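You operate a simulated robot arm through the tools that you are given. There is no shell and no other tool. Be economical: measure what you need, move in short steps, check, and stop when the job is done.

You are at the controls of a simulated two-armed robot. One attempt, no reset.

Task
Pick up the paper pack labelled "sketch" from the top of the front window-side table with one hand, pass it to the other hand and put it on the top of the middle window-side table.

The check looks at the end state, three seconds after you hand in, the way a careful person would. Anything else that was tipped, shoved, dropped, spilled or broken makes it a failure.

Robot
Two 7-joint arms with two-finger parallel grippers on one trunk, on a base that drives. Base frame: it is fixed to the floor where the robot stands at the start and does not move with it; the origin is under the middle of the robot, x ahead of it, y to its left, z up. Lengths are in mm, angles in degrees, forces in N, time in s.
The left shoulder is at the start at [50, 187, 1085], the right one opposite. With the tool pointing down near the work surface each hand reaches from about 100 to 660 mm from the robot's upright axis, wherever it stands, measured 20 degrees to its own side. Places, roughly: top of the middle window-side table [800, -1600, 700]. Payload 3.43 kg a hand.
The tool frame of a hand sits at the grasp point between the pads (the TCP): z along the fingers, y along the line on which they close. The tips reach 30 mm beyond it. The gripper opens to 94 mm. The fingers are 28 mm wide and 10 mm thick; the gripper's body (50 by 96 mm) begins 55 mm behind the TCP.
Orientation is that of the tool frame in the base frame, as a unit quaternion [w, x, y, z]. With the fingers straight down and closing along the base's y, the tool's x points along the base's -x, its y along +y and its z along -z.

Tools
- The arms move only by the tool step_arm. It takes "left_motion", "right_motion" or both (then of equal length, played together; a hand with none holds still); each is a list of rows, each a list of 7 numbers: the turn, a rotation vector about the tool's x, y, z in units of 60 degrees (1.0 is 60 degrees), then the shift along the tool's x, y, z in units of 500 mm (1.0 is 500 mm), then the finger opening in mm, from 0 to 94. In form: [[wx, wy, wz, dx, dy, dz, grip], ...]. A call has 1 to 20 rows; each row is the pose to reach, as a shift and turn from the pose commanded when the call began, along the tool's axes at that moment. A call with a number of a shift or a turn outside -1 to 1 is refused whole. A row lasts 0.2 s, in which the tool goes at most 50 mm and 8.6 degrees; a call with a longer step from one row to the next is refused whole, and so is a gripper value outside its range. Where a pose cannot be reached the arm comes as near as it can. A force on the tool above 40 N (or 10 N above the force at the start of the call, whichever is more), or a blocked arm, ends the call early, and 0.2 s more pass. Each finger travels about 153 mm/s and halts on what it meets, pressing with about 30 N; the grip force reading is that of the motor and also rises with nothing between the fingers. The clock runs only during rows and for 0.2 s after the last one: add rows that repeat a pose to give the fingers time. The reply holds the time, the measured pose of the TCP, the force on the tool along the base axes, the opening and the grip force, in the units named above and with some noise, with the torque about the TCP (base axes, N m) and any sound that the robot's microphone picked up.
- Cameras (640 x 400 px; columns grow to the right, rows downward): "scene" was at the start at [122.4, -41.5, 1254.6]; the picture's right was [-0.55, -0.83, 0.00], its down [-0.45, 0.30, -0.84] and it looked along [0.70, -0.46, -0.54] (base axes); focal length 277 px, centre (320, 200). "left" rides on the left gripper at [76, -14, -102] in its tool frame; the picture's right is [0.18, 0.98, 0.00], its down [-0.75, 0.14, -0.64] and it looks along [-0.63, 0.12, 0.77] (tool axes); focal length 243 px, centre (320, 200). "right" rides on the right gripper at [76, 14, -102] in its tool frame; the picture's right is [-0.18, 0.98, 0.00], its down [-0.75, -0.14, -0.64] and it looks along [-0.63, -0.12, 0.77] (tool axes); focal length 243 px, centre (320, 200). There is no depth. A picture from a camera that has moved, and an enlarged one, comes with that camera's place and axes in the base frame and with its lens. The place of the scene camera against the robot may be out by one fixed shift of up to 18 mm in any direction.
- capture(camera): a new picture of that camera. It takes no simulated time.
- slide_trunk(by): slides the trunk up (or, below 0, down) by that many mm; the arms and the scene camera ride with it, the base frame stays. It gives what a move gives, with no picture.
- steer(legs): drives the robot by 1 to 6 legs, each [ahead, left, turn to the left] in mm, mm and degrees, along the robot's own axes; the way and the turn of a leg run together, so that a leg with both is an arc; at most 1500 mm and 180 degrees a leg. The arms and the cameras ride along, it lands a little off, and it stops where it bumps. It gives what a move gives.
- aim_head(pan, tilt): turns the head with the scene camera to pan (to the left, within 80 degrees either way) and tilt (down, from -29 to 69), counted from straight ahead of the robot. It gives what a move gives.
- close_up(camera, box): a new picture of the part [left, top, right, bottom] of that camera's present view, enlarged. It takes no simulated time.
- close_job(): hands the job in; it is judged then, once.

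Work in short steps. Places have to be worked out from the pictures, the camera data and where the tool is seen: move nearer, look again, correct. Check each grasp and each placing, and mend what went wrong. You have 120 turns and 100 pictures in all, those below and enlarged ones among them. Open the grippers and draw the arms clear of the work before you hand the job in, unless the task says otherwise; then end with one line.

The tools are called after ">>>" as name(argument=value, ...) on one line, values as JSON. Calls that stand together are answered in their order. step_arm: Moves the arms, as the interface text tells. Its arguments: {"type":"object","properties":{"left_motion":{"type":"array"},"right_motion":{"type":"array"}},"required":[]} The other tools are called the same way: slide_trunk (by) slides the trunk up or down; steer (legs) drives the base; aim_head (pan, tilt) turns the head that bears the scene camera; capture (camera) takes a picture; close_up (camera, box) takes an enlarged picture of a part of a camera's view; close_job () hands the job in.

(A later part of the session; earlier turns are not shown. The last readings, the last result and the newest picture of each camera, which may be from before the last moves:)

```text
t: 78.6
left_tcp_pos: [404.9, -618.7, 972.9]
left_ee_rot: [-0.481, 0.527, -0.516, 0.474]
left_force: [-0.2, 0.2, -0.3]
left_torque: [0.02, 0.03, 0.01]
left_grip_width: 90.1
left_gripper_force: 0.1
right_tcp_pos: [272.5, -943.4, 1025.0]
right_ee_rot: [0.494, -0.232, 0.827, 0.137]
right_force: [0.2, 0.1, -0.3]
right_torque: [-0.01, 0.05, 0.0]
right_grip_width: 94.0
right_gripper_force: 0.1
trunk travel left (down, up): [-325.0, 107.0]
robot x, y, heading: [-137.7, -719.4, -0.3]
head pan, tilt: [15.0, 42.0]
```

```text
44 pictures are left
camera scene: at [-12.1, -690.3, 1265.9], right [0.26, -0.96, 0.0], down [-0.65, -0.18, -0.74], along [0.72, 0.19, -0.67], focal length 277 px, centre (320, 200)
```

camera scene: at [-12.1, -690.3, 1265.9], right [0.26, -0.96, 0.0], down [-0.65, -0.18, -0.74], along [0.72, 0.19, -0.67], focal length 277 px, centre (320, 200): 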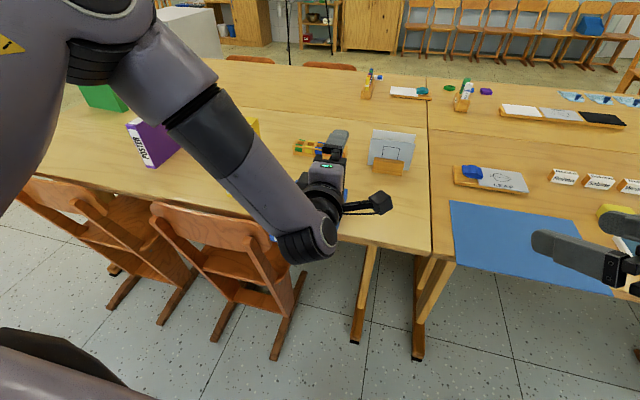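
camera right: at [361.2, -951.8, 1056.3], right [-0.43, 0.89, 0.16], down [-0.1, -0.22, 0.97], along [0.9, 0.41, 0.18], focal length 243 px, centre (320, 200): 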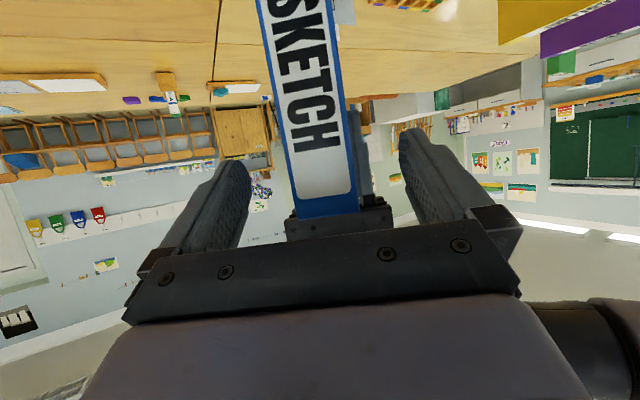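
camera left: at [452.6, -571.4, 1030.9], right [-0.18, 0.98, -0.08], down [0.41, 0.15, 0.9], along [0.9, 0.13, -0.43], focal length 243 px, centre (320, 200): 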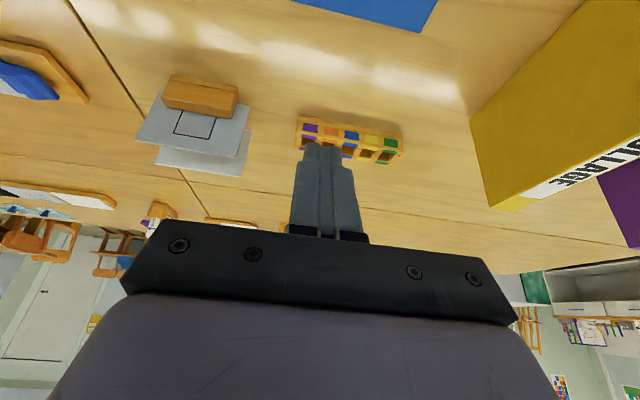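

Roll works. I level the hand, draw it back in front of the pack end, then lower the trunk.

>>> step_arm(left_motion=[[0.02, 0.004, 0, -0.02, -0.02, -0.06, 90], [0.04, 0.008, 0, -0.05, -0.04, -0.12, 90], [0.06, 0.012, 0, -0.08, -0.07, -0.18, 90], [0.084, 0.017, 0, -0.11, -0.1, -0.23, 90], [0.084, 0.017, 0, -0.136, -0.12, -0.23, 90], [0.084, 0.017, 0, -0.136, -0.12, -0.23, 90]])

>>> capture(camera="left")

```text
t: 80.0
left_tcp_pos: [288.7, -567.9, 1051.2]
left_ee_rot: [-0.499, 0.501, -0.499, 0.501]
left_force: [0.1, -0.1, -0.5]
left_torque: [0.0, -0.02, 0.01]
left_grip_width: 90.0
left_gripper_force: 0.1
left hand out of reach, approached as far as the arm can: row 2, 3, 4, 5, 6
right_tcp_pos: [272.6, -942.0, 1023.9]
right_ee_rot: [0.494, -0.232, 0.826, 0.137]
right_force: [-0.8, 0.6, 0.6]
right_torque: [0.0, -0.01, 0.0]
right_grip_width: 94.2
right_gripper_force: 0.0
trunk travel left (down, up): [-325.0, 107.0]
robot x, y, heading: [-140.1, -721.1, -0.0]
head pan, tilt: [15.0, 42.0]
```

```text
43 pictures are left
camera left: at [184.5, -643.4, 1064.7], right [0.0, -0.19, -0.98], down [-0.64, 0.75, -0.14], along [0.77, 0.63, -0.12], focal length 243 px, centre (320, 200)
```

left: 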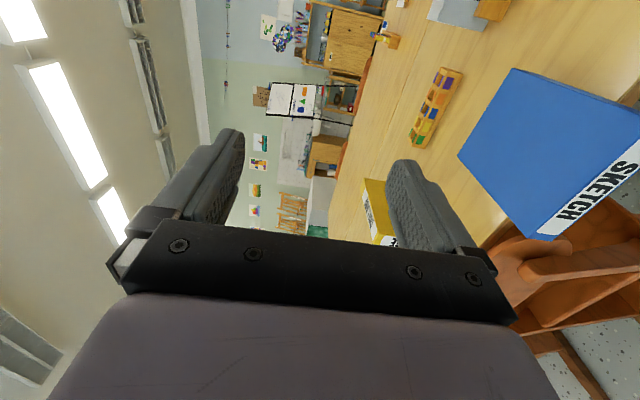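

Pack near end at x≈372, centre y≈-549. I lower the trunk by 285 mm with the hand safely in front of it.

>>> slide_trunk(by=-285)

>>> capture(camera="left")

>>> capture(camera="scene")

```text
t: 82.9
left_tcp_pos: [288.5, -567.4, 766.1]
left_ee_rot: [-0.5, 0.501, -0.499, 0.501]
left_force: [0.4, -0.2, 0.0]
left_torque: [-0.01, -0.01, -0.01]
left_grip_width: 90.1
left_gripper_force: 0.0
right_tcp_pos: [273.1, -943.2, 739.7]
right_ee_rot: [0.494, -0.232, 0.827, 0.137]
right_force: [0.2, -0.2, -0.4]
right_torque: [-0.01, 0.02, -0.03]
right_grip_width: 94.2
right_gripper_force: 0.1
trunk travel left (down, up): [-40.0, 392.0]
robot x, y, heading: [-136.2, -722.2, 0.4]
head pan, tilt: [15.0, 42.0]
```

```text
42 pictures are left
camera left: at [184.7, -643.4, 779.6], right [0.0, -0.19, -0.98], down [-0.64, 0.75, -0.14], along [0.77, 0.63, -0.12], focal length 243 px, centre (320, 200)
```

left: 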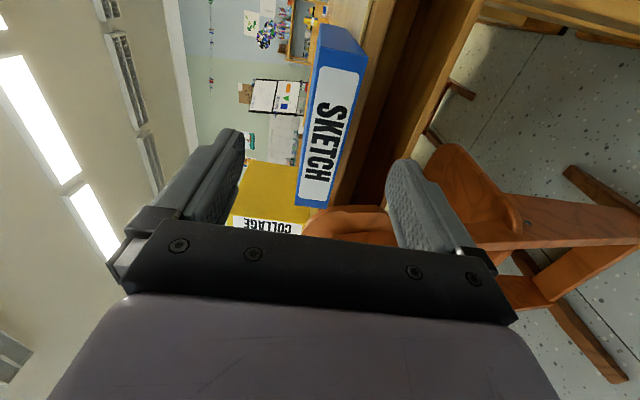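

```text
41 pictures are left
camera scene: at [-12.2, -690.3, 981.0], right [0.26, -0.96, 0.0], down [-0.65, -0.18, -0.74], along [0.72, 0.19, -0.67], focal length 277 px, centre (320, 200)
```

scene: 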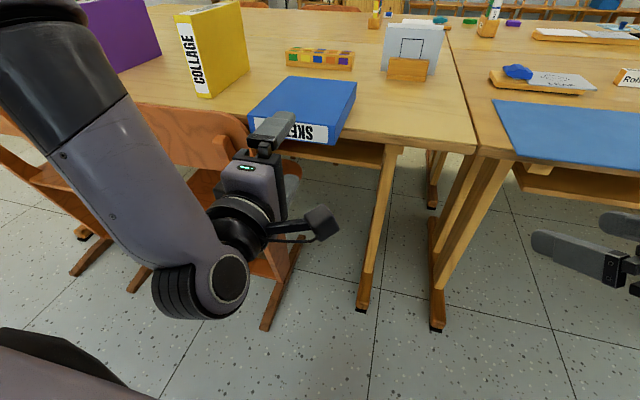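

The spine is at y≈-545, z mid ≈757, x≈380. I align and approach partway.

>>> step_arm(left_motion=[[0, 0, 0, -0.022, 0.008, 0.02, 90], [0, 0, 0, -0.044, 0.016, 0.06, 90], [0, 0, 0, -0.044, 0.016, 0.1, 90], [0, 0, 0, -0.044, 0.016, 0.1, 90]])

>>> capture(camera="left")

>>> close_up(camera="scene", box=[150, 50, 390, 250])

```text
t: 83.9
left_tcp_pos: [328.2, -576.2, 774.3]
left_ee_rot: [-0.5, 0.501, -0.498, 0.501]
left_force: [-0.3, -0.3, 0.8]
left_torque: [-0.03, 0.0, -0.01]
left_grip_width: 90.3
left_gripper_force: 0.0
left hand out of reach, approached as far as the arm can: row 1, 2, 3, 4
right_tcp_pos: [273.1, -941.9, 740.5]
right_ee_rot: [0.494, -0.232, 0.826, 0.138]
right_force: [-1.4, 0.2, -1.2]
right_torque: [0.02, -0.03, 0.01]
right_grip_width: 94.0
right_gripper_force: 0.1
trunk travel left (down, up): [-40.0, 392.0]
robot x, y, heading: [-138.2, -721.7, 0.5]
head pan, tilt: [15.0, 42.0]
```

```text
40 pictures are left
camera left: at [226.1, -652.3, 788.0], right [0.0, -0.19, -0.98], down [-0.64, 0.75, -0.14], along [0.76, 0.63, -0.12], focal length 243 px, centre (320, 200)
```

left: 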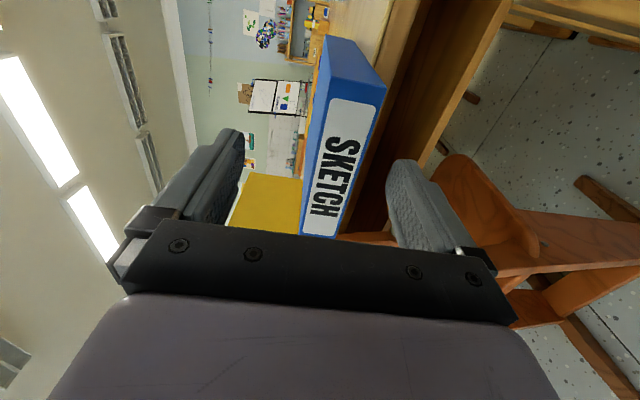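

```text
2.00 times, centred on (270, 150) of scene
camera zoom: at [-12.2, -690.3, 980.9], right [0.26, -0.96, 0.0], down [-0.65, -0.18, -0.74], along [0.72, 0.19, -0.67], focal length 554 px, centre (420, 300)
```

zoom: 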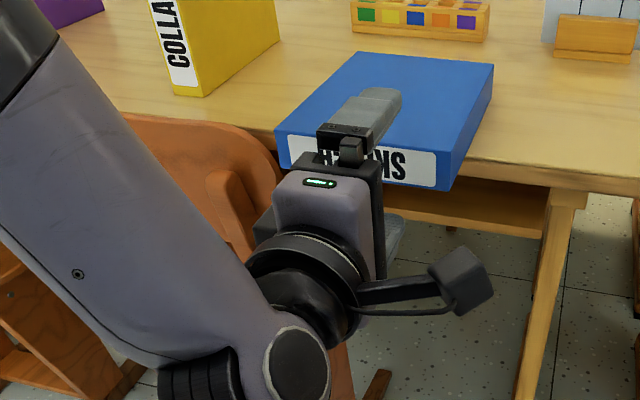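

The arm hits its limit here; I use the base and trunk to do the alignment instead: back 70, left 31, trunk down 16.

>>> steer(legs=[[-70, 31, 0]])

>>> slide_trunk(by=-16)

>>> step_arm(left_motion=[[0, 0, 0, 0, 0, 0.06, 90], [0, 0, 0, 0, 0, 0.12, 90], [0, 0, 0, 0, 0, 0.17, 90], [0, 0, 0, 0, 0, 0.17, 90]])

```text
t: 84.9
left_tcp_pos: [259.8, -545.4, 774.6]
left_ee_rot: [-0.499, 0.501, -0.499, 0.501]
left_force: [0.5, -0.9, -0.1]
left_torque: [0.03, 0.0, 0.02]
left_grip_width: 90.0
left_gripper_force: 0.0
right_tcp_pos: [204.5, -913.0, 738.3]
right_ee_rot: [0.494, -0.232, 0.826, 0.137]
right_force: [0.5, 0.3, 0.6]
right_torque: [0.01, 0.0, -0.01]
right_grip_width: 93.5
right_gripper_force: 0.0
trunk travel left (down, up): [-40.0, 392.0]
robot x, y, heading: [-210.6, -690.5, 0.6]
head pan, tilt: [15.0, 42.0]
```

```text
t: 85.6
left_tcp_pos: [259.8, -545.4, 758.1]
left_ee_rot: [-0.5, 0.501, -0.498, 0.5]
left_force: [-0.7, -0.2, 0.6]
left_torque: [-0.03, 0.0, 0.03]
left_grip_width: 90.1
left_gripper_force: 0.0
right_tcp_pos: [203.6, -912.5, 724.2]
right_ee_rot: [0.494, -0.232, 0.826, 0.137]
right_force: [-0.1, 1.0, 0.3]
right_torque: [0.02, 0.0, 0.0]
right_grip_width: 94.0
right_gripper_force: 0.1
trunk travel left (down, up): [-24.0, 408.0]
robot x, y, heading: [-212.3, -688.4, 0.1]
head pan, tilt: [15.0, 42.0]
```

```text
t: 86.6
left_tcp_pos: [342.4, -561.4, 767.3]
left_ee_rot: [-0.5, 0.504, -0.498, 0.498]
left_force: [0.2, 0.0, -0.4]
left_torque: [0.01, -0.01, 0.0]
left_grip_width: 89.9
left_gripper_force: 0.1
left hand out of reach, approached as far as the arm can: row 1, 2, 3, 4
right_tcp_pos: [203.4, -912.0, 723.7]
right_ee_rot: [0.494, -0.232, 0.827, 0.137]
right_force: [0.4, -0.3, -0.6]
right_torque: [-0.01, 0.01, -0.01]
right_grip_width: 93.9
right_gripper_force: 0.1
trunk travel left (down, up): [-24.0, 408.0]
robot x, y, heading: [-211.2, -690.1, -0.0]
head pan, tilt: [15.0, 42.0]
```

I use the base for the final approach: trunk down 9, then ahead 66 and left 16.

>>> slide_trunk(by=-10)

>>> steer(legs=[[0, 16, 0], [50, 0, 0]])

>>> capture(camera="left")

>>> close_up(camera="scene", box=[150, 50, 390, 250])

```text
t: 87.1
left_tcp_pos: [342.2, -560.9, 757.9]
left_ee_rot: [-0.5, 0.504, -0.498, 0.498]
left_force: [0.2, -0.4, 0.9]
left_torque: [0.0, 0.0, -0.03]
left_grip_width: 90.0
left_gripper_force: 0.2
right_tcp_pos: [203.7, -911.7, 713.9]
right_ee_rot: [0.494, -0.232, 0.827, 0.137]
right_force: [0.7, -0.1, -0.3]
right_torque: [-0.02, -0.05, 0.01]
right_grip_width: 93.9
right_gripper_force: 0.1
trunk travel left (down, up): [-14.0, 418.0]
robot x, y, heading: [-211.0, -691.1, 0.6]
head pan, tilt: [15.0, 42.0]
```

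```text
t: 88.5
left_tcp_pos: [390.4, -544.7, 757.0]
left_ee_rot: [-0.501, 0.504, -0.498, 0.497]
left_force: [0.1, -1.5, -0.1]
left_torque: [-0.01, 0.01, -0.02]
left_grip_width: 89.9
left_gripper_force: 0.1
right_tcp_pos: [254.0, -895.9, 713.5]
right_ee_rot: [0.494, -0.233, 0.826, 0.138]
right_force: [0.3, 0.5, -0.4]
right_torque: [0.01, 0.01, 0.0]
right_grip_width: 93.5
right_gripper_force: 0.2
trunk travel left (down, up): [-14.0, 418.0]
robot x, y, heading: [-156.0, -674.1, 0.1]
head pan, tilt: [15.0, 42.0]
```

```text
38 pictures are left
camera left: at [289.1, -621.7, 771.8], right [0.0, -0.19, -0.98], down [-0.65, 0.75, -0.14], along [0.76, 0.64, -0.12], focal length 243 px, centre (320, 200)
```

left: 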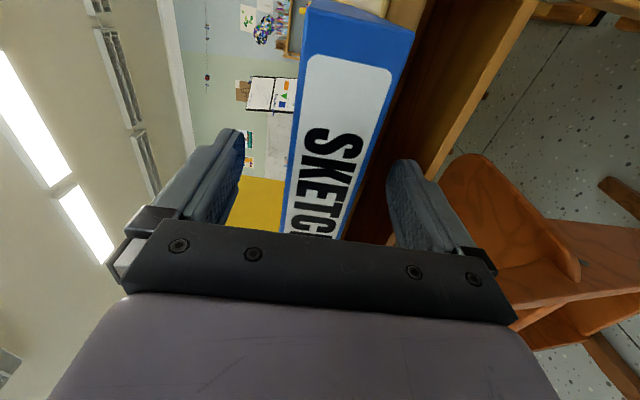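

```text
2.00 times, centred on (270, 150) of scene
camera zoom: at [-31.9, -644.1, 954.9], right [0.26, -0.96, 0.0], down [-0.65, -0.18, -0.74], along [0.72, 0.2, -0.67], focal length 554 px, centre (420, 300)
```

zoom: 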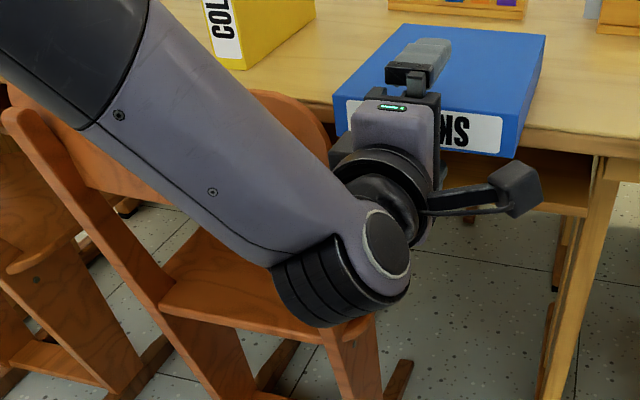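

Fingers straddle the spine nicely. I advance 18 mm more and then close.

>>> steer(legs=[[18, 0, 0]])

>>> capture(camera="left")

```text
t: 89.3
left_tcp_pos: [409.3, -545.4, 757.2]
left_ee_rot: [-0.5, 0.504, -0.498, 0.498]
left_force: [-0.2, -0.1, 0.4]
left_torque: [0.01, 0.0, -0.01]
left_grip_width: 89.8
left_gripper_force: 0.1
right_tcp_pos: [271.5, -897.2, 713.3]
right_ee_rot: [0.494, -0.232, 0.827, 0.137]
right_force: [-0.9, 0.0, -0.9]
right_torque: [-0.02, 0.01, -0.01]
right_grip_width: 93.8
right_gripper_force: 0.1
trunk travel left (down, up): [-14.0, 418.0]
robot x, y, heading: [-140.2, -675.2, 0.2]
head pan, tilt: [15.0, 42.0]
```

```text
36 pictures are left
camera left: at [307.3, -621.7, 771.8], right [0.0, -0.19, -0.98], down [-0.65, 0.75, -0.14], along [0.76, 0.64, -0.12], focal length 243 px, centre (320, 200)
```

left: 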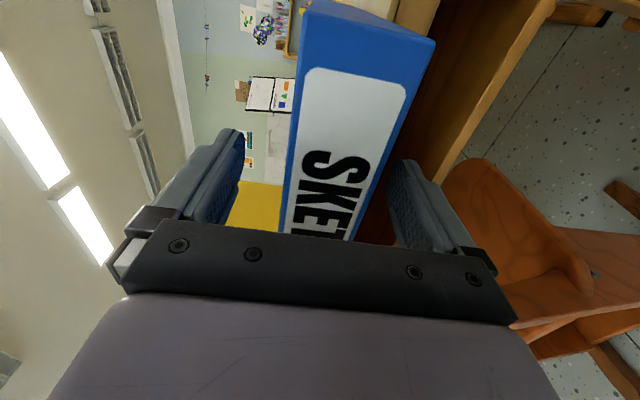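

The spine is at x≈397, so I go 7 mm deeper, then close the fingers.

>>> steer(legs=[[7, 0, 0]])

>>> step_arm(left_motion=[[0, 0, 0, 0, 0, 0, 64], [0, 0, 0, 0, 0, 0, 46], [0, 0, 0, 0, 0, 0, 30], [0, 0, 0, 0, 0, 0, 10], [0, 0, 0, 0, 0, 0, 5], [0, 0, 0, 0, 0, 0, 5]])

```text
t: 90.0
left_tcp_pos: [416.9, -544.2, 758.6]
left_ee_rot: [-0.501, 0.504, -0.497, 0.498]
left_force: [-0.4, -0.2, 0.3]
left_torque: [0.0, 0.01, 0.0]
left_grip_width: 90.1
left_gripper_force: 0.0
right_tcp_pos: [278.4, -896.5, 714.0]
right_ee_rot: [0.494, -0.232, 0.827, 0.136]
right_force: [-0.9, 0.5, 0.1]
right_torque: [-0.01, -0.04, 0.01]
right_grip_width: 93.7
right_gripper_force: 0.1
trunk travel left (down, up): [-14.0, 418.0]
robot x, y, heading: [-135.3, -673.5, 0.1]
head pan, tilt: [15.0, 42.0]
```

```text
t: 91.4
left_tcp_pos: [416.9, -544.6, 758.6]
left_ee_rot: [-0.501, 0.504, -0.498, 0.498]
left_force: [1.3, 0.1, 0.6]
left_torque: [0.27, -0.61, -0.03]
left_grip_width: 40.6
left_gripper_force: 29.6
right_tcp_pos: [278.6, -895.9, 714.5]
right_ee_rot: [0.494, -0.232, 0.826, 0.137]
right_force: [0.1, 0.7, -0.1]
right_torque: [0.05, 0.01, -0.01]
right_grip_width: 94.1
right_gripper_force: 0.1
trunk travel left (down, up): [-14.0, 418.0]
robot x, y, heading: [-132.7, -675.0, 0.1]
head pan, tilt: [15.0, 42.0]
```

Gripped (40.6 mm). I lift with the trunk so the arm's pose stays unchanged.

>>> slide_trunk(by=60)

>>> capture(camera="scene")

```text
t: 92.4
left_tcp_pos: [417.1, -545.1, 817.8]
left_ee_rot: [-0.5, 0.505, -0.498, 0.497]
left_force: [-0.4, 0.0, -6.5]
left_torque: [0.0, 0.47, 0.01]
left_grip_width: 40.7
left_gripper_force: 30.1
right_tcp_pos: [279.0, -897.0, 773.6]
right_ee_rot: [0.493, -0.232, 0.827, 0.137]
right_force: [-0.3, 0.1, 0.0]
right_torque: [0.01, 0.03, 0.01]
right_grip_width: 94.0
right_gripper_force: 0.0
trunk travel left (down, up): [-74.0, 358.0]
robot x, y, heading: [-137.1, -669.8, 0.2]
head pan, tilt: [15.0, 42.0]
```

```text
35 pictures are left
camera scene: at [-6.0, -643.9, 1014.8], right [0.26, -0.96, 0.0], down [-0.65, -0.18, -0.74], along [0.72, 0.2, -0.67], focal length 277 px, centre (320, 200)
```

scene: 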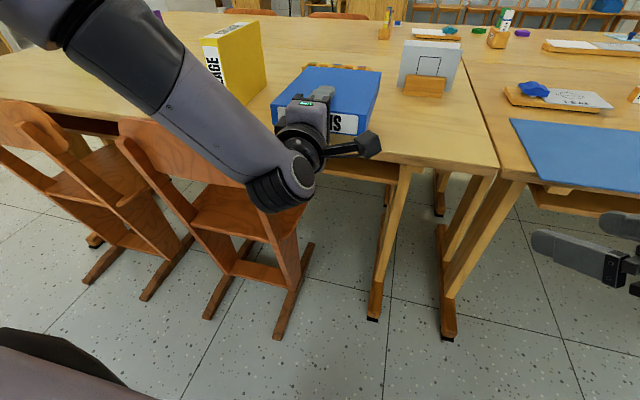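

Lifted and level. I raise the trunk 226 mm, then roll the hand back so the pack stands on edge.

>>> slide_trunk(by=226)

>>> step_arm(left_motion=[[0, 0, 0.1, 0, 0, 0, 5], [0, 0, 0.2, 0, 0, 0, 5], [0, 0, 0.3, 0, 0, 0, 5], [0, 0, 0.4, 0, 0, 0, 5], [0, 0, 0.5, 0, 0, 0, 5], [0, 0, 0.6, 0, 0, 0, 5], [0, 0, 0.7, 0, 0, 0, 5], [0, 0, 0.8, 0, 0, 0, 5], [0, 0, 0.9, 0, 0, 0, 5], [0, 0, 1.0, 0, 0, 0, 5], [0, 0, 1.0, 0, 0, 0, 5]])

>>> capture(camera="scene")

```text
t: 94.8
left_tcp_pos: [416.4, -543.8, 1043.2]
left_ee_rot: [-0.5, 0.505, -0.498, 0.498]
left_force: [-0.5, 0.1, -6.2]
left_torque: [-0.04, 0.44, 0.01]
left_grip_width: 40.4
left_gripper_force: 30.1
right_tcp_pos: [279.1, -896.9, 999.5]
right_ee_rot: [0.493, -0.233, 0.827, 0.138]
right_force: [0.1, -0.8, 0.5]
right_torque: [0.0, 0.02, -0.01]
right_grip_width: 94.2
right_gripper_force: 0.0
trunk travel left (down, up): [-300.0, 132.0]
robot x, y, heading: [-137.6, -675.6, 0.3]
head pan, tilt: [15.0, 42.0]
```

```text
t: 97.2
left_tcp_pos: [417.0, -545.0, 1042.9]
left_ee_rot: [0.682, -0.187, 0.684, -0.181]
left_force: [1.0, 0.0, -7.4]
left_torque: [-0.01, 0.45, -0.01]
left_grip_width: 40.4
left_gripper_force: 29.9
right_tcp_pos: [278.8, -897.1, 998.7]
right_ee_rot: [0.493, -0.233, 0.827, 0.137]
right_force: [-0.4, 0.1, -1.2]
right_torque: [0.01, -0.02, -0.01]
right_grip_width: 94.0
right_gripper_force: 0.1
trunk travel left (down, up): [-300.0, 132.0]
robot x, y, heading: [-129.4, -674.6, 0.3]
head pan, tilt: [15.0, 42.0]
```

```text
34 pictures are left
camera scene: at [-5.9, -643.9, 1240.8], right [0.26, -0.96, 0.0], down [-0.65, -0.18, -0.74], along [0.72, 0.2, -0.67], focal length 277 px, centre (320, 200)
```

scene: 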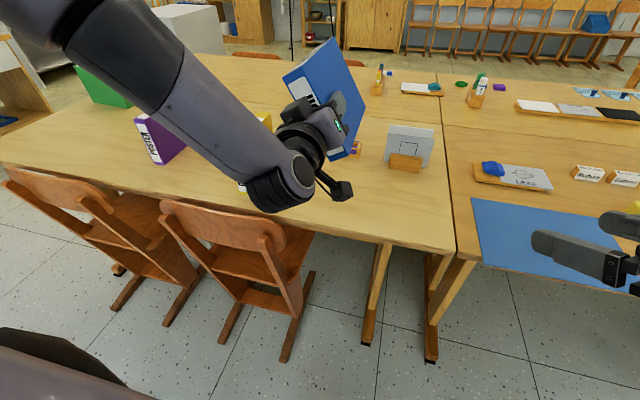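

No slip. I finish the roll, then pitch the hand to 60° and bring it nearer the robot's midline.

>>> step_arm(left_motion=[[0, 0, 0.1, 0, 0, 0, 5], [0, 0, 0.2, 0, 0, 0, 5], [0, 0, 0.3, 0, 0, 0, 5], [0, 0, 0.4, 0, 0, 0, 5], [0, 0, 0.5, 0, 0, 0, 5], [0, 0, 0.5, 0, 0, 0, 5]])

>>> step_arm(left_motion=[[0, 0.08, 0, 0.02, -0.03, -0.03, 5], [0, 0.16, 0, 0.04, -0.06, -0.06, 5], [0, 0.24, 0, 0.06, -0.09, -0.09, 5], [0, 0.32, 0, 0.08, -0.12, -0.12, 5], [0, 0.4, 0, 0.11, -0.15, -0.16, 5], [0, 0.5, 0, 0.136, -0.18, -0.204, 5], [0, 0.5, 0, 0.136, -0.18, -0.204, 5]])

>>> aim_head(pan=0, tilt=40)

>>> capture(camera="scene")

```text
t: 98.6
left_tcp_pos: [417.9, -544.6, 1043.6]
left_ee_rot: [0.705, -0.004, 0.709, 0.002]
left_force: [0.3, -0.5, -7.4]
left_torque: [0.01, 0.46, 0.02]
left_grip_width: 40.5
left_gripper_force: 29.8
right_tcp_pos: [279.6, -895.3, 999.6]
right_ee_rot: [0.493, -0.233, 0.827, 0.138]
right_force: [-0.1, 0.8, -0.4]
right_torque: [0.0, -0.02, 0.01]
right_grip_width: 93.9
right_gripper_force: 0.1
trunk travel left (down, up): [-300.0, 132.0]
robot x, y, heading: [-137.1, -674.7, 0.1]
head pan, tilt: [15.0, 42.0]
```

```text
t: 100.2
left_tcp_pos: [317.9, -634.0, 977.6]
left_ee_rot: [0.498, -0.005, 0.867, 0.001]
left_force: [0.8, 0.2, -6.5]
left_torque: [-0.01, 0.39, 0.04]
left_grip_width: 40.5
left_gripper_force: 29.7
right_tcp_pos: [278.5, -897.6, 999.9]
right_ee_rot: [0.493, -0.233, 0.827, 0.138]
right_force: [-0.3, 0.0, 1.0]
right_torque: [0.02, -0.03, 0.0]
right_grip_width: 94.3
right_gripper_force: 0.0
trunk travel left (down, up): [-300.0, 132.0]
robot x, y, heading: [-134.9, -676.5, 0.3]
head pan, tilt: [15.0, 42.0]
```

```text
t: 101.0
left_tcp_pos: [318.6, -634.5, 976.4]
left_ee_rot: [0.498, -0.004, 0.867, 0.0]
left_force: [0.1, 1.0, -7.1]
left_torque: [0.02, 0.39, 0.0]
left_grip_width: 40.5
left_gripper_force: 30.2
right_tcp_pos: [279.4, -897.1, 999.7]
right_ee_rot: [0.494, -0.233, 0.826, 0.138]
right_force: [-0.2, -0.1, 0.6]
right_torque: [0.0, -0.01, -0.01]
right_grip_width: 93.9
right_gripper_force: 0.1
trunk travel left (down, up): [-300.0, 132.0]
robot x, y, heading: [-135.4, -671.7, 0.2]
head pan, tilt: [0.0, 40.0]
```

```text
33 pictures are left
camera scene: at [-1.7, -665.5, 1243.8], right [0.0, -1.0, 0.0], down [-0.64, 0.0, -0.77], along [0.77, 0.0, -0.64], focal length 277 px, centre (320, 200)
```

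scene: 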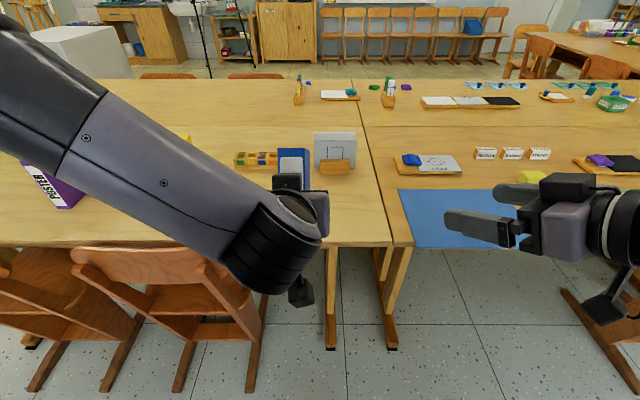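

The left hand holds the pack pitched at (318, -634, 977) without slipping. Now I turn the right hand to straight-down.

>>> step_arm(right_motion=[[0.031, 0.111, 0.052, -0.015, -0.005, 0.009, 94], [0.062, 0.222, 0.105, -0.03, -0.01, 0.018, 94], [0.092, 0.333, 0.157, -0.046, -0.015, 0.027, 94], [0.123, 0.444, 0.21, -0.061, -0.02, 0.037, 94], [0.154, 0.555, 0.262, -0.076, -0.025, 0.046, 94], [0.185, 0.666, 0.315, -0.091, -0.03, 0.055, 94], [0.215, 0.777, 0.367, -0.107, -0.035, 0.064, 94], [0.246, 0.888, 0.42, -0.122, -0.04, 0.073, 94], [0.277, 1.0, 0.472, -0.137, -0.045, 0.083, 94], [0.277, 1.0, 0.472, -0.137, -0.045, 0.083, 94]])

```text
t: 103.2
left_tcp_pos: [316.5, -633.6, 976.2]
left_ee_rot: [0.497, -0.004, 0.867, 0.001]
left_force: [-0.7, 0.6, -7.8]
left_torque: [-0.03, 0.43, 0.02]
left_grip_width: 40.2
left_gripper_force: 29.3
right_tcp_pos: [349.2, -880.1, 1040.1]
right_ee_rot: [0.0, 0.001, 1.0, 0.001]
right_force: [0.2, -0.1, 0.0]
right_torque: [-0.01, -0.02, -0.02]
right_grip_width: 93.9
right_gripper_force: 0.1
trunk travel left (down, up): [-300.0, 132.0]
robot x, y, heading: [-134.9, -668.8, 0.1]
head pan, tilt: [0.0, 40.0]
```

Right hand is vertical. I move it forward and halfway in, to test its reach.

>>> step_arm(right_motion=[[0, 0, 0, -0.03, 0.05, -0.01, 94], [0, 0, 0, -0.06, 0.1, -0.02, 94], [0, 0, 0, -0.09, 0.17, -0.03, 94], [0, 0, 0, -0.112, 0.24, -0.03, 94], [0, 0, 0, -0.112, 0.24, -0.03, 94]])

>>> capture(camera="right")

>>> capture(camera="scene")

```text
t: 104.3
left_tcp_pos: [316.8, -636.0, 977.4]
left_ee_rot: [0.498, -0.004, 0.867, 0.001]
left_force: [-0.8, 0.3, -7.8]
left_torque: [-0.01, 0.4, 0.01]
left_grip_width: 40.3
left_gripper_force: 29.7
right_tcp_pos: [336.2, -847.9, 1038.6]
right_ee_rot: [0.001, 0.0, 1.0, 0.001]
right_force: [-0.1, -0.6, -0.4]
right_torque: [-0.02, -0.02, -0.02]
right_grip_width: 94.1
right_gripper_force: 0.0
right hand out of reach, approached as far as the arm can: row 1, 2, 3, 4, 5
trunk travel left (down, up): [-300.0, 132.0]
robot x, y, heading: [-135.7, -675.6, 0.2]
head pan, tilt: [0.0, 40.0]
```

```text
32 pictures are left
camera right: at [259.3, -835.0, 1142.4], right [0.18, 0.98, 0.0], down [0.75, -0.14, 0.64], along [0.63, -0.12, -0.77], focal length 243 px, centre (320, 200)
```

right: 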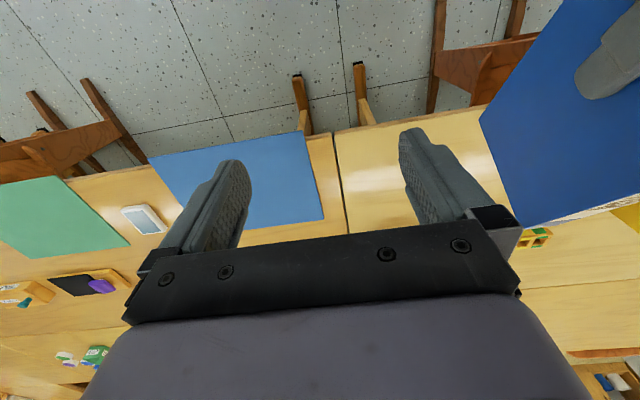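

```text
31 pictures are left
camera scene: at [-1.7, -665.6, 1243.8], right [0.0, -1.0, 0.0], down [-0.64, 0.0, -0.77], along [0.77, 0.0, -0.64], focal length 277 px, centre (320, 200)
```

scene: 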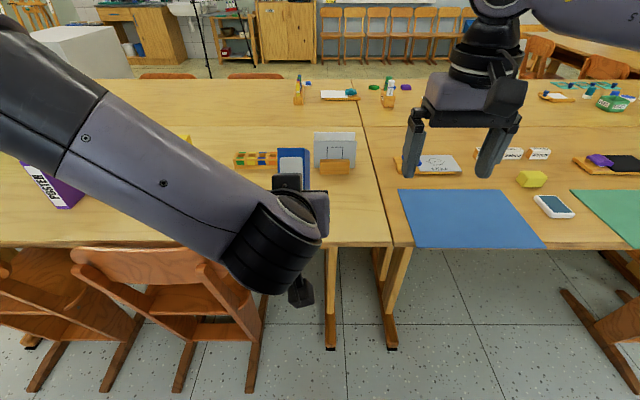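

Vertical reach is too short up there. Better idea: hold the pack flat with the left hand and let the right hand point left (+y), gripping its right edge; turning that wrist down afterwards stands the pack upright under the right hand. I swing the right hand inward first.

>>> step_arm(right_motion=[[-0.12, 0, 0, 0, 0, 0, 94], [-0.24, 0, 0, 0, 0, 0, 94], [-0.36, 0, 0, 0, 0, 0, 94], [-0.48, 0, 0, 0, 0, 0, 94], [-0.6, 0, 0, 0, 0, 0, 94], [-0.72, 0, 0, 0, 0, 0, 94], [-0.84, 0, 0, 0, 0, 0, 94], [-0.96, 0, 0, 0, 0, 0, 94], [-0.96, 0, 0, 0, 0, 0, 94]])

>>> step_arm(right_motion=[[-0.13, 0, 0, 0, 0, 0, 94], [-0.26, 0, 0, 0, 0, 0, 94], [-0.39, 0, 0, 0, 0, 0, 94], [-0.54, 0, 0, 0, 0, 0, 94], [-0.54, 0, 0, 0, 0, 0, 94]])

>>> capture(camera="scene")

```text
t: 106.3
left_tcp_pos: [316.9, -635.1, 977.9]
left_ee_rot: [0.498, -0.004, 0.867, 0.001]
left_force: [-1.0, 0.1, -6.1]
left_torque: [0.0, 0.41, 0.02]
left_grip_width: 40.3
left_gripper_force: 30.2
right_tcp_pos: [339.5, -852.1, 1036.9]
right_ee_rot: [0.001, 0.0, 0.875, 0.483]
right_force: [0.5, -0.3, 0.7]
right_torque: [0.0, -0.02, -0.02]
right_grip_width: 94.2
right_gripper_force: 0.1
trunk travel left (down, up): [-300.0, 132.0]
robot x, y, heading: [-134.1, -675.6, 0.3]
head pan, tilt: [0.0, 40.0]
```

```text
refused: row 4 steps farther than a row can; nothing moved
```

```text
30 pictures are left
camera scene: at [-1.7, -665.5, 1243.8], right [0.0, -1.0, 0.0], down [-0.64, 0.0, -0.77], along [0.77, 0.0, -0.64], focal length 277 px, centre (320, 200)
```

scene: 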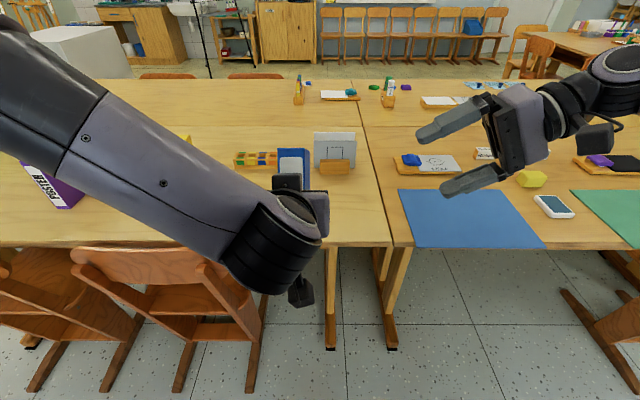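

Feasible. I complete the right swing while leveling the left hand and raising it.

>>> step_arm(left_motion=[[0, -0.08, 0, -0.03, 0.02, -0.01, 5], [0, -0.16, 0, -0.06, 0.04, -0.02, 5], [0, -0.24, 0, -0.09, 0.06, -0.03, 5], [0, -0.33, 0, -0.12, 0.08, -0.04, 5], [0, -0.42, 0, -0.15, 0.1, -0.05, 5], [0, -0.5, 0, -0.17, 0.124, -0.057, 5], [0, -0.5, 0, -0.17, 0.124, -0.057, 5]], right_motion=[[-0.1, 0, 0, 0, 0, 0, 94], [-0.2, 0, 0, 0, 0, 0, 94], [-0.3, 0, 0, 0, 0, 0, 94], [-0.4, 0, 0, 0, 0, 0, 94], [-0.5, 0, 0, 0, 0, 0, 94], [-0.54, 0, 0, 0, 0, 0, 94], [-0.54, 0, 0, 0, 0, 0, 94]])

>>> step_arm(left_motion=[[0, 0, -0.1, 0, 0, 0, 5], [0, 0, -0.2, 0, 0, 0, 5], [0, 0, -0.3, 0, 0, 0, 5], [0, 0, -0.4, 0, 0, 0, 5], [0, 0, -0.5, 0, 0, 0, 5], [0, 0, -0.6, 0, 0, 0, 5], [0, 0, -0.7, 0, 0, 0, 5], [0, 0, -0.8, 0, 0, 0, 5], [0, 0, -0.9, 0, 0, 0, 5], [0, 0, -1.0, 0, 0, 0, 5]])

>>> step_arm(left_motion=[[0, 0, -0.1, 0, 0, 0, 5], [0, 0, -0.2, 0, 0, 0, 5], [0, 0, -0.3, 0, 0, 0, 5], [0, 0, -0.4, 0, 0, 0, 5], [0, 0, -0.5, 0, 0, 0, 5], [0, 0, -0.5, 0, 0, 0, 5]])

>>> capture(camera="scene")

```text
t: 108.0
left_tcp_pos: [334.3, -574.4, 1065.1]
left_ee_rot: [0.706, -0.004, 0.708, 0.002]
left_force: [0.6, -0.5, -6.6]
left_torque: [-0.02, 0.45, 0.0]
left_grip_width: 40.6
left_gripper_force: 29.9
right_tcp_pos: [286.0, -862.6, 1162.7]
right_ee_rot: [-0.001, 0.002, 0.709, 0.705]
right_force: [-0.1, 0.5, -0.2]
right_torque: [-0.01, 0.0, 0.05]
right_grip_width: 93.9
right_gripper_force: 0.1
right hand out of reach, approached as far as the arm can: row 2, 3, 4, 5, 6, 7
trunk travel left (down, up): [-300.0, 132.0]
robot x, y, heading: [-136.9, -676.3, 0.2]
head pan, tilt: [0.0, 40.0]
```

```text
t: 110.2
left_tcp_pos: [334.3, -573.1, 1063.4]
left_ee_rot: [0.612, -0.359, 0.611, -0.352]
left_force: [0.7, -1.1, -7.4]
left_torque: [-0.04, 0.46, 0.03]
left_grip_width: 40.1
left_gripper_force: 29.6
right_tcp_pos: [286.1, -863.0, 1162.4]
right_ee_rot: [0.0, 0.003, 0.709, 0.705]
right_force: [0.1, 0.0, 0.1]
right_torque: [0.02, -0.01, -0.01]
right_grip_width: 93.9
right_gripper_force: 0.2
trunk travel left (down, up): [-300.0, 132.0]
robot x, y, heading: [-135.2, -672.1, 0.4]
head pan, tilt: [0.0, 40.0]
```

```text
t: 111.5
left_tcp_pos: [333.7, -573.8, 1064.9]
left_ee_rot: [-0.5, 0.505, -0.498, 0.498]
left_force: [0.1, -0.4, -6.9]
left_torque: [-0.01, 0.45, -0.01]
left_grip_width: 40.3
left_gripper_force: 30.4
right_tcp_pos: [285.7, -863.4, 1163.2]
right_ee_rot: [-0.001, 0.002, 0.71, 0.704]
right_force: [-0.2, -0.2, -0.4]
right_torque: [0.0, 0.0, 0.01]
right_grip_width: 94.2
right_gripper_force: 0.0
trunk travel left (down, up): [-300.0, 132.0]
robot x, y, heading: [-134.9, -673.3, 0.3]
head pan, tilt: [0.0, 40.0]
```

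```text
29 pictures are left
camera scene: at [-1.7, -665.5, 1243.8], right [0.0, -1.0, 0.0], down [-0.64, 0.0, -0.77], along [0.77, 0.0, -0.64], focal length 277 px, centre (320, 200)
```

scene: 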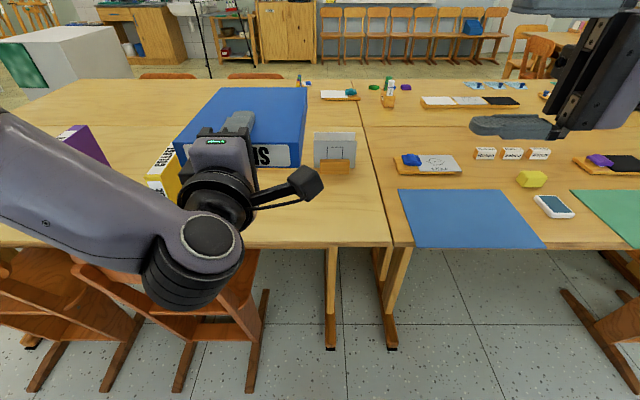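

The left flat hold is fine; the right hand can't be fully horizontal at this height, but 57° works. So I roll the left hand another ~33° (right edge of the pack up) and return the right hand to ~57°.

>>> step_arm(left_motion=[[0, 0, -0.1, 0.012, 0.006, -0.01, 5], [0, 0, -0.2, 0.025, 0.012, -0.02, 5], [0, 0, -0.3, 0.04, 0.02, -0.03, 5], [0, 0, -0.4, 0.055, 0.026, -0.04, 5], [0, 0, -0.5, 0.07, 0.032, -0.05, 5], [0, 0, -0.55, 0.078, 0.038, -0.058, 5], [0, 0, -0.55, 0.078, 0.038, -0.058, 5]], right_motion=[[0.1, 0, 0, -0.02, -0.03, 0.0, 94], [0.2, 0, 0, -0.04, -0.06, 0.02, 94], [0.3, 0, 0, -0.06, -0.09, 0.05, 94], [0.4, 0, 0, -0.08, -0.12, 0.08, 94], [0.5, 0, 0, -0.1, -0.15, 0.11, 94], [0.54, 0, 0, -0.128, -0.166, 0.126, 94], [0.54, 0, 0, -0.128, -0.166, 0.126, 94]])

>>> capture(camera="scene")

```text
t: 113.2
left_tcp_pos: [305.2, -612.0, 1044.1]
left_ee_rot: [-0.338, 0.625, -0.334, 0.619]
left_force: [0.1, 0.9, -6.9]
left_torque: [-0.02, 0.48, 0.01]
left_grip_width: 40.4
left_gripper_force: 29.9
right_tcp_pos: [348.6, -805.3, 1079.1]
right_ee_rot: [0.001, -0.001, 0.876, 0.481]
right_force: [-0.4, 0.4, 0.4]
right_torque: [-0.02, 0.0, -0.02]
right_grip_width: 93.9
right_gripper_force: 0.1
trunk travel left (down, up): [-300.0, 132.0]
robot x, y, heading: [-138.3, -675.6, 0.3]
head pan, tilt: [0.0, 40.0]
```

```text
28 pictures are left
camera scene: at [-1.8, -665.6, 1243.8], right [0.0, -1.0, 0.0], down [-0.64, 0.0, -0.77], along [0.77, 0.0, -0.64], focal length 277 px, centre (320, 200)
```

scene: 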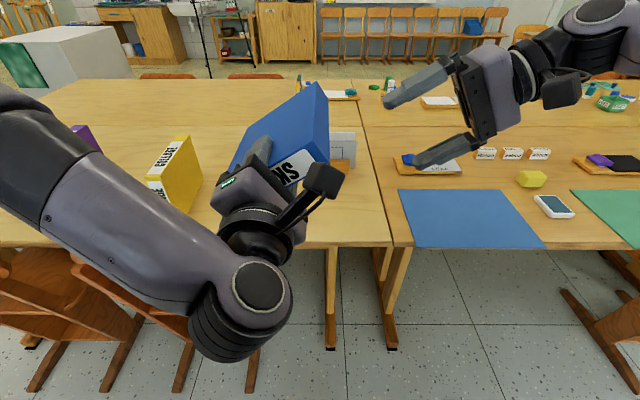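

Both poses reached exactly. I move the right hand to the pre-grasp in line with the pack's plane and check by camera.

>>> step_arm(right_motion=[[0, 0, 0, -0.02, 0.05, 0.02, 94], [0, 0, 0, -0.04, 0.1, 0.04, 94], [0, 0, 0, -0.053, 0.147, 0.067, 94], [0, 0, 0, -0.053, 0.147, 0.067, 94]])

>>> capture(camera="right")

>>> capture(camera="scene")

```text
t: 114.2
left_tcp_pos: [305.0, -613.2, 1044.3]
left_ee_rot: [-0.339, 0.625, -0.334, 0.619]
left_force: [-0.2, 0.7, -7.2]
left_torque: [0.0, 0.46, 0.0]
left_grip_width: 40.0
left_gripper_force: 30.1
right_tcp_pos: [376.2, -739.6, 1125.9]
right_ee_rot: [0.002, 0.0, 0.876, 0.483]
right_force: [-0.2, -0.1, -0.7]
right_torque: [0.02, 0.01, 0.0]
right_grip_width: 93.9
right_gripper_force: 0.0
trunk travel left (down, up): [-300.0, 132.0]
robot x, y, heading: [-135.8, -677.1, 0.2]
head pan, tilt: [0.0, 40.0]
```

```text
27 pictures are left
camera right: at [299.7, -817.7, 1192.7], right [0.18, 0.53, 0.83], down [0.75, -0.62, 0.22], along [0.63, 0.58, -0.51], focal length 243 px, centre (320, 200)
```

right: 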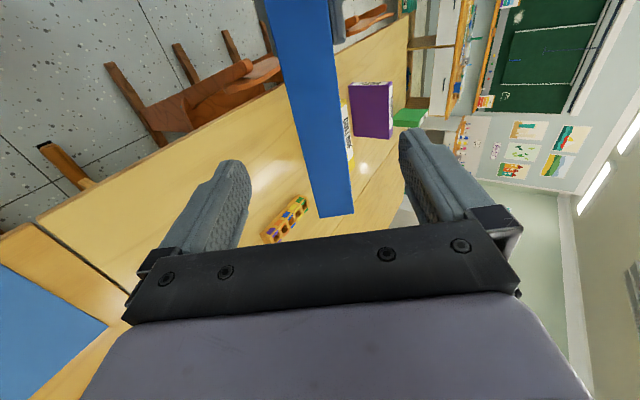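

```text
26 pictures are left
camera scene: at [-1.9, -665.5, 1243.8], right [0.0, -1.0, 0.0], down [-0.64, 0.0, -0.77], along [0.77, 0.0, -0.64], focal length 277 px, centre (320, 200)
```

scene: 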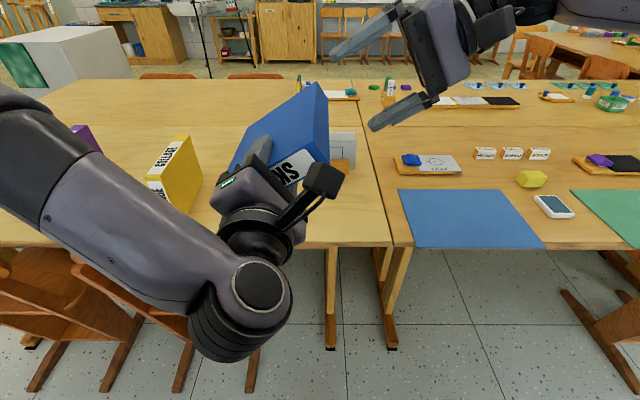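

Perfect alignment (perpendicular error ~1 mm). I advance 107 mm along the approach.

>>> step_arm(right_motion=[[0, 0, 0, 0, 0, 0.05, 94], [0, 0, 0, 0, 0, 0.1, 94], [0, 0, 0, 0, 0, 0.15, 94], [0, 0, 0, 0, 0, 0.19, 94], [0, 0, 0, 0, 0, 0.214, 94], [0, 0, 0, 0, 0, 0.214, 94]])

>>> capture(camera="right")

>>> close_up(camera="scene", box=[180, 0, 480, 250])

```text
t: 115.5
left_tcp_pos: [304.8, -613.0, 1044.6]
left_ee_rot: [-0.338, 0.625, -0.334, 0.619]
left_force: [0.5, -0.4, -6.7]
left_torque: [0.03, 0.47, 0.02]
left_grip_width: 40.5
left_gripper_force: 30.3
right_tcp_pos: [345.0, -691.7, 1072.9]
right_ee_rot: [0.001, 0.0, 0.876, 0.482]
right_force: [-0.3, 0.3, -0.7]
right_torque: [-0.01, -0.03, -0.03]
right_grip_width: 94.0
right_gripper_force: 0.0
right hand out of reach, approached as far as the arm can: row 1, 2, 3, 4, 5, 6
trunk travel left (down, up): [-300.0, 132.0]
robot x, y, heading: [-135.5, -676.8, -0.1]
head pan, tilt: [0.0, 40.0]
```

```text
25 pictures are left
camera right: at [267.8, -770.6, 1140.6], right [0.18, 0.53, 0.83], down [0.75, -0.62, 0.22], along [0.63, 0.58, -0.51], focal length 243 px, centre (320, 200)
```

right: 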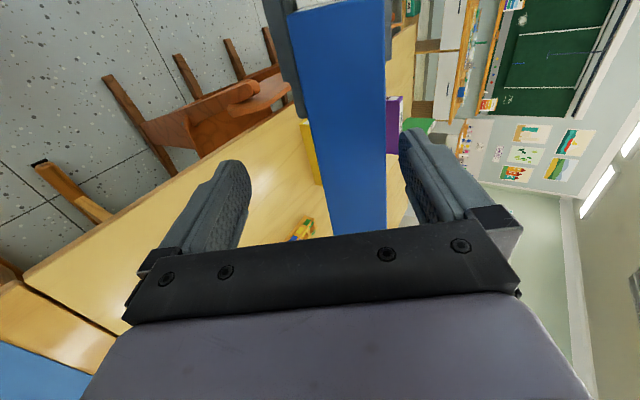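

```text
1.60 times, centred on (330, 125) of scene
camera zoom: at [-1.7, -665.6, 1243.8], right [0.0, -1.0, 0.0], down [-0.64, 0.0, -0.77], along [0.77, 0.0, -0.64], focal length 443 px, centre (304, 320)
```

zoom: 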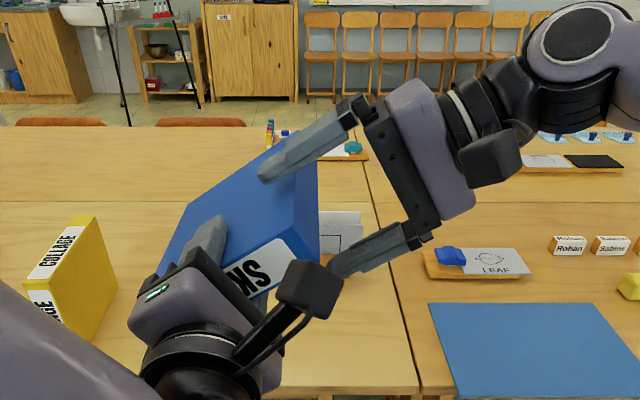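

The right hand stopped short at its reach limit, so I bring the pack the last 48 mm into its open fingers with the left hand.

>>> step_arm(left_motion=[[0, 0, 0, 0.01, 0.018, -0.01, 5], [0, 0, 0, 0.02, 0.037, -0.02, 5], [0, 0, 0, 0.05, 0.037, -0.03, 5], [0, 0, 0, 0.078, 0.037, -0.04, 5], [0, 0, 0, 0.078, 0.037, -0.04, 5]])

>>> capture(camera="right")

>>> close_up(camera="scene", box=[180, 0, 480, 250])

```text
t: 116.8
left_tcp_pos: [285.1, -654.6, 1051.8]
left_ee_rot: [-0.338, 0.625, -0.335, 0.619]
left_force: [0.2, 0.3, -7.3]
left_torque: [0.0, 0.51, -0.01]
left_grip_width: 40.3
left_gripper_force: 29.7
right_tcp_pos: [344.2, -691.7, 1073.6]
right_ee_rot: [0.001, 0.0, 0.876, 0.483]
right_force: [-0.3, -0.3, -0.7]
right_torque: [-0.03, 0.01, -0.02]
right_grip_width: 94.0
right_gripper_force: 0.1
trunk travel left (down, up): [-300.0, 132.0]
robot x, y, heading: [-134.4, -675.4, 0.1]
head pan, tilt: [0.0, 40.0]
```

```text
23 pictures are left
camera right: at [267.9, -770.7, 1140.7], right [0.18, 0.53, 0.83], down [0.75, -0.62, 0.22], along [0.63, 0.58, -0.51], focal length 243 px, centre (320, 200)
```

right: 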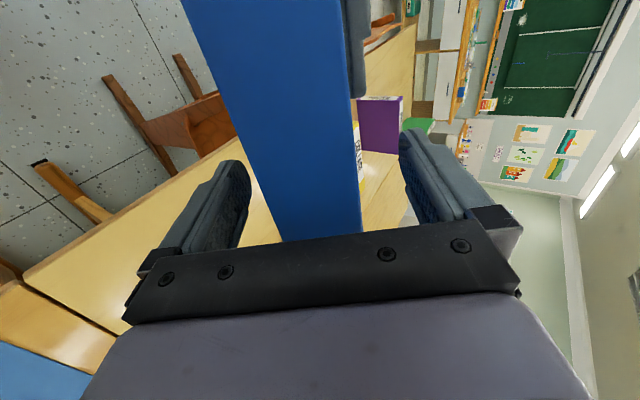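

```text
1.60 times, centred on (330, 125) of scene
camera zoom: at [-1.7, -665.5, 1243.8], right [0.0, -1.0, 0.0], down [-0.64, 0.0, -0.77], along [0.77, 0.0, -0.64], focal length 443 px, centre (304, 320)
```

zoom: 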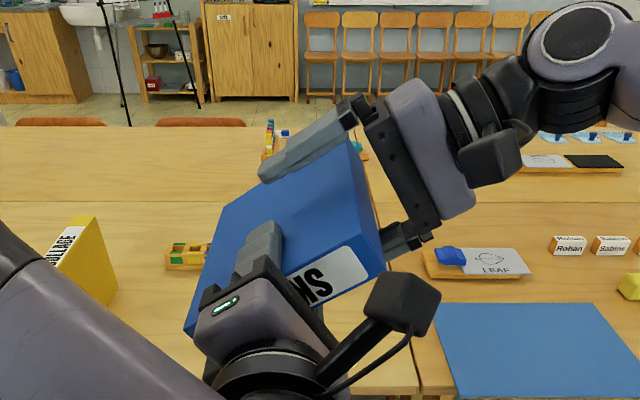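

The pack is centred between the right fingers, ~30 mm deep. I close the right gripper.

>>> step_arm(right_motion=[[0, 0, 0, 0, 0, 0, 64], [0, 0, 0, 0, 0, 0, 46], [0, 0, 0, 0, 0, 0, 30], [0, 0, 0, 0, 0, 0, 10], [0, 0, 0, 0, 0, 0, 5], [0, 0, 0, 0, 0, 0, 5]])

```text
t: 118.2
left_tcp_pos: [285.0, -656.0, 1050.8]
left_ee_rot: [-0.338, 0.625, -0.335, 0.619]
left_force: [-1.2, -0.7, -7.9]
left_torque: [0.78, 0.29, -0.12]
left_grip_width: 40.3
left_gripper_force: 29.8
right_tcp_pos: [344.7, -691.2, 1073.3]
right_ee_rot: [0.0, 0.0, 0.877, 0.481]
right_force: [0.4, -0.1, 1.3]
right_torque: [-0.76, 0.17, 0.05]
right_grip_width: 40.7
right_gripper_force: 29.7
trunk travel left (down, up): [-300.0, 132.0]
robot x, y, heading: [-135.3, -675.1, 0.4]
head pan, tilt: [0.0, 40.0]
```

Right grip is solid (40.7 mm, 30 N). I open the left gripper and withdraw it straight back along its axis.

>>> step_arm(left_motion=[[0, 0, 0, 0, 0, 0, 46], [0, 0, 0, 0, 0, 0, 70], [0, 0, 0, 0, 0, 0, 90], [0, 0, 0, 0, 0, 0, 90], [0, 0, 0, 0, 0, -0.04, 90], [0, 0, 0, 0, 0, -0.09, 90], [0, 0, 0, 0, 0, -0.14, 90], [0, 0, 0, 0, 0, -0.14, 90]])

>>> capture(camera="scene")

```text
t: 120.0
left_tcp_pos: [230.9, -643.7, 1055.4]
left_ee_rot: [-0.358, 0.629, -0.311, 0.616]
left_force: [-0.3, 0.1, -0.6]
left_torque: [0.02, -0.01, 0.0]
left_grip_width: 90.0
left_gripper_force: 0.1
right_tcp_pos: [344.8, -692.0, 1072.4]
right_ee_rot: [0.001, -0.001, 0.876, 0.483]
right_force: [0.1, 0.6, -0.3]
right_torque: [-0.24, 0.1, 0.03]
right_grip_width: 40.3
right_gripper_force: 29.9
trunk travel left (down, up): [-300.0, 132.0]
robot x, y, heading: [-133.9, -676.5, 0.2]
head pan, tilt: [0.0, 40.0]
```

```text
21 pictures are left
camera scene: at [-1.7, -665.7, 1243.8], right [0.0, -1.0, 0.0], down [-0.64, 0.0, -0.77], along [0.77, 0.0, -0.64], focal length 277 px, centre (320, 200)
```

scene: 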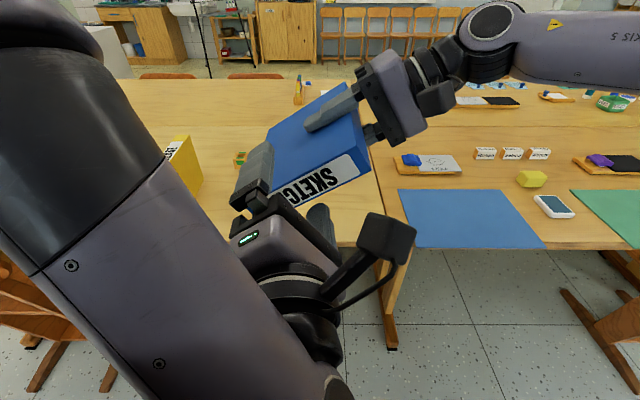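

The right hand holds it now. I draw the right hand with the pack away along its own axis, clear of the left fingers.

>>> step_arm(right_motion=[[0, 0, 0, -0.01, 0, -0.03, 5], [0, 0, 0, -0.02, 0, -0.08, 5], [0, 0, 0, -0.02, 0, -0.14, 5], [0, 0, 0, -0.02, 0, -0.2, 5], [0, 0, 0, -0.02, 0, -0.25, 5], [0, 0, 0, -0.02, 0, -0.25, 5]])

>>> capture(camera="scene")

```text
t: 121.3
left_tcp_pos: [230.2, -644.4, 1056.0]
left_ee_rot: [-0.358, 0.63, -0.309, 0.616]
left_force: [-0.4, 0.5, -0.3]
left_torque: [0.01, 0.0, 0.05]
left_grip_width: 90.0
left_gripper_force: 0.2
right_tcp_pos: [355.8, -796.9, 1139.6]
right_ee_rot: [0.0, 0.0, 0.876, 0.482]
right_force: [0.1, -0.2, -7.9]
right_torque: [-0.26, 0.05, -0.01]
right_grip_width: 40.6
right_gripper_force: 30.3
trunk travel left (down, up): [-300.0, 132.0]
robot x, y, heading: [-133.0, -675.8, 0.2]
head pan, tilt: [0.0, 40.0]
```

```text
20 pictures are left
camera scene: at [-1.7, -665.6, 1243.8], right [0.0, -1.0, 0.0], down [-0.64, 0.0, -0.77], along [0.77, 0.0, -0.64], focal length 277 px, centre (320, 200)
```

scene: 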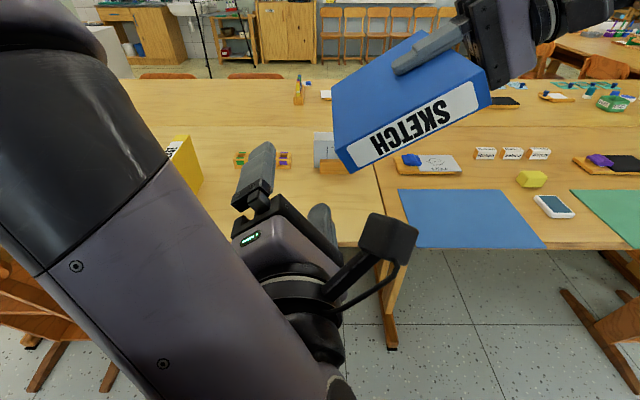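

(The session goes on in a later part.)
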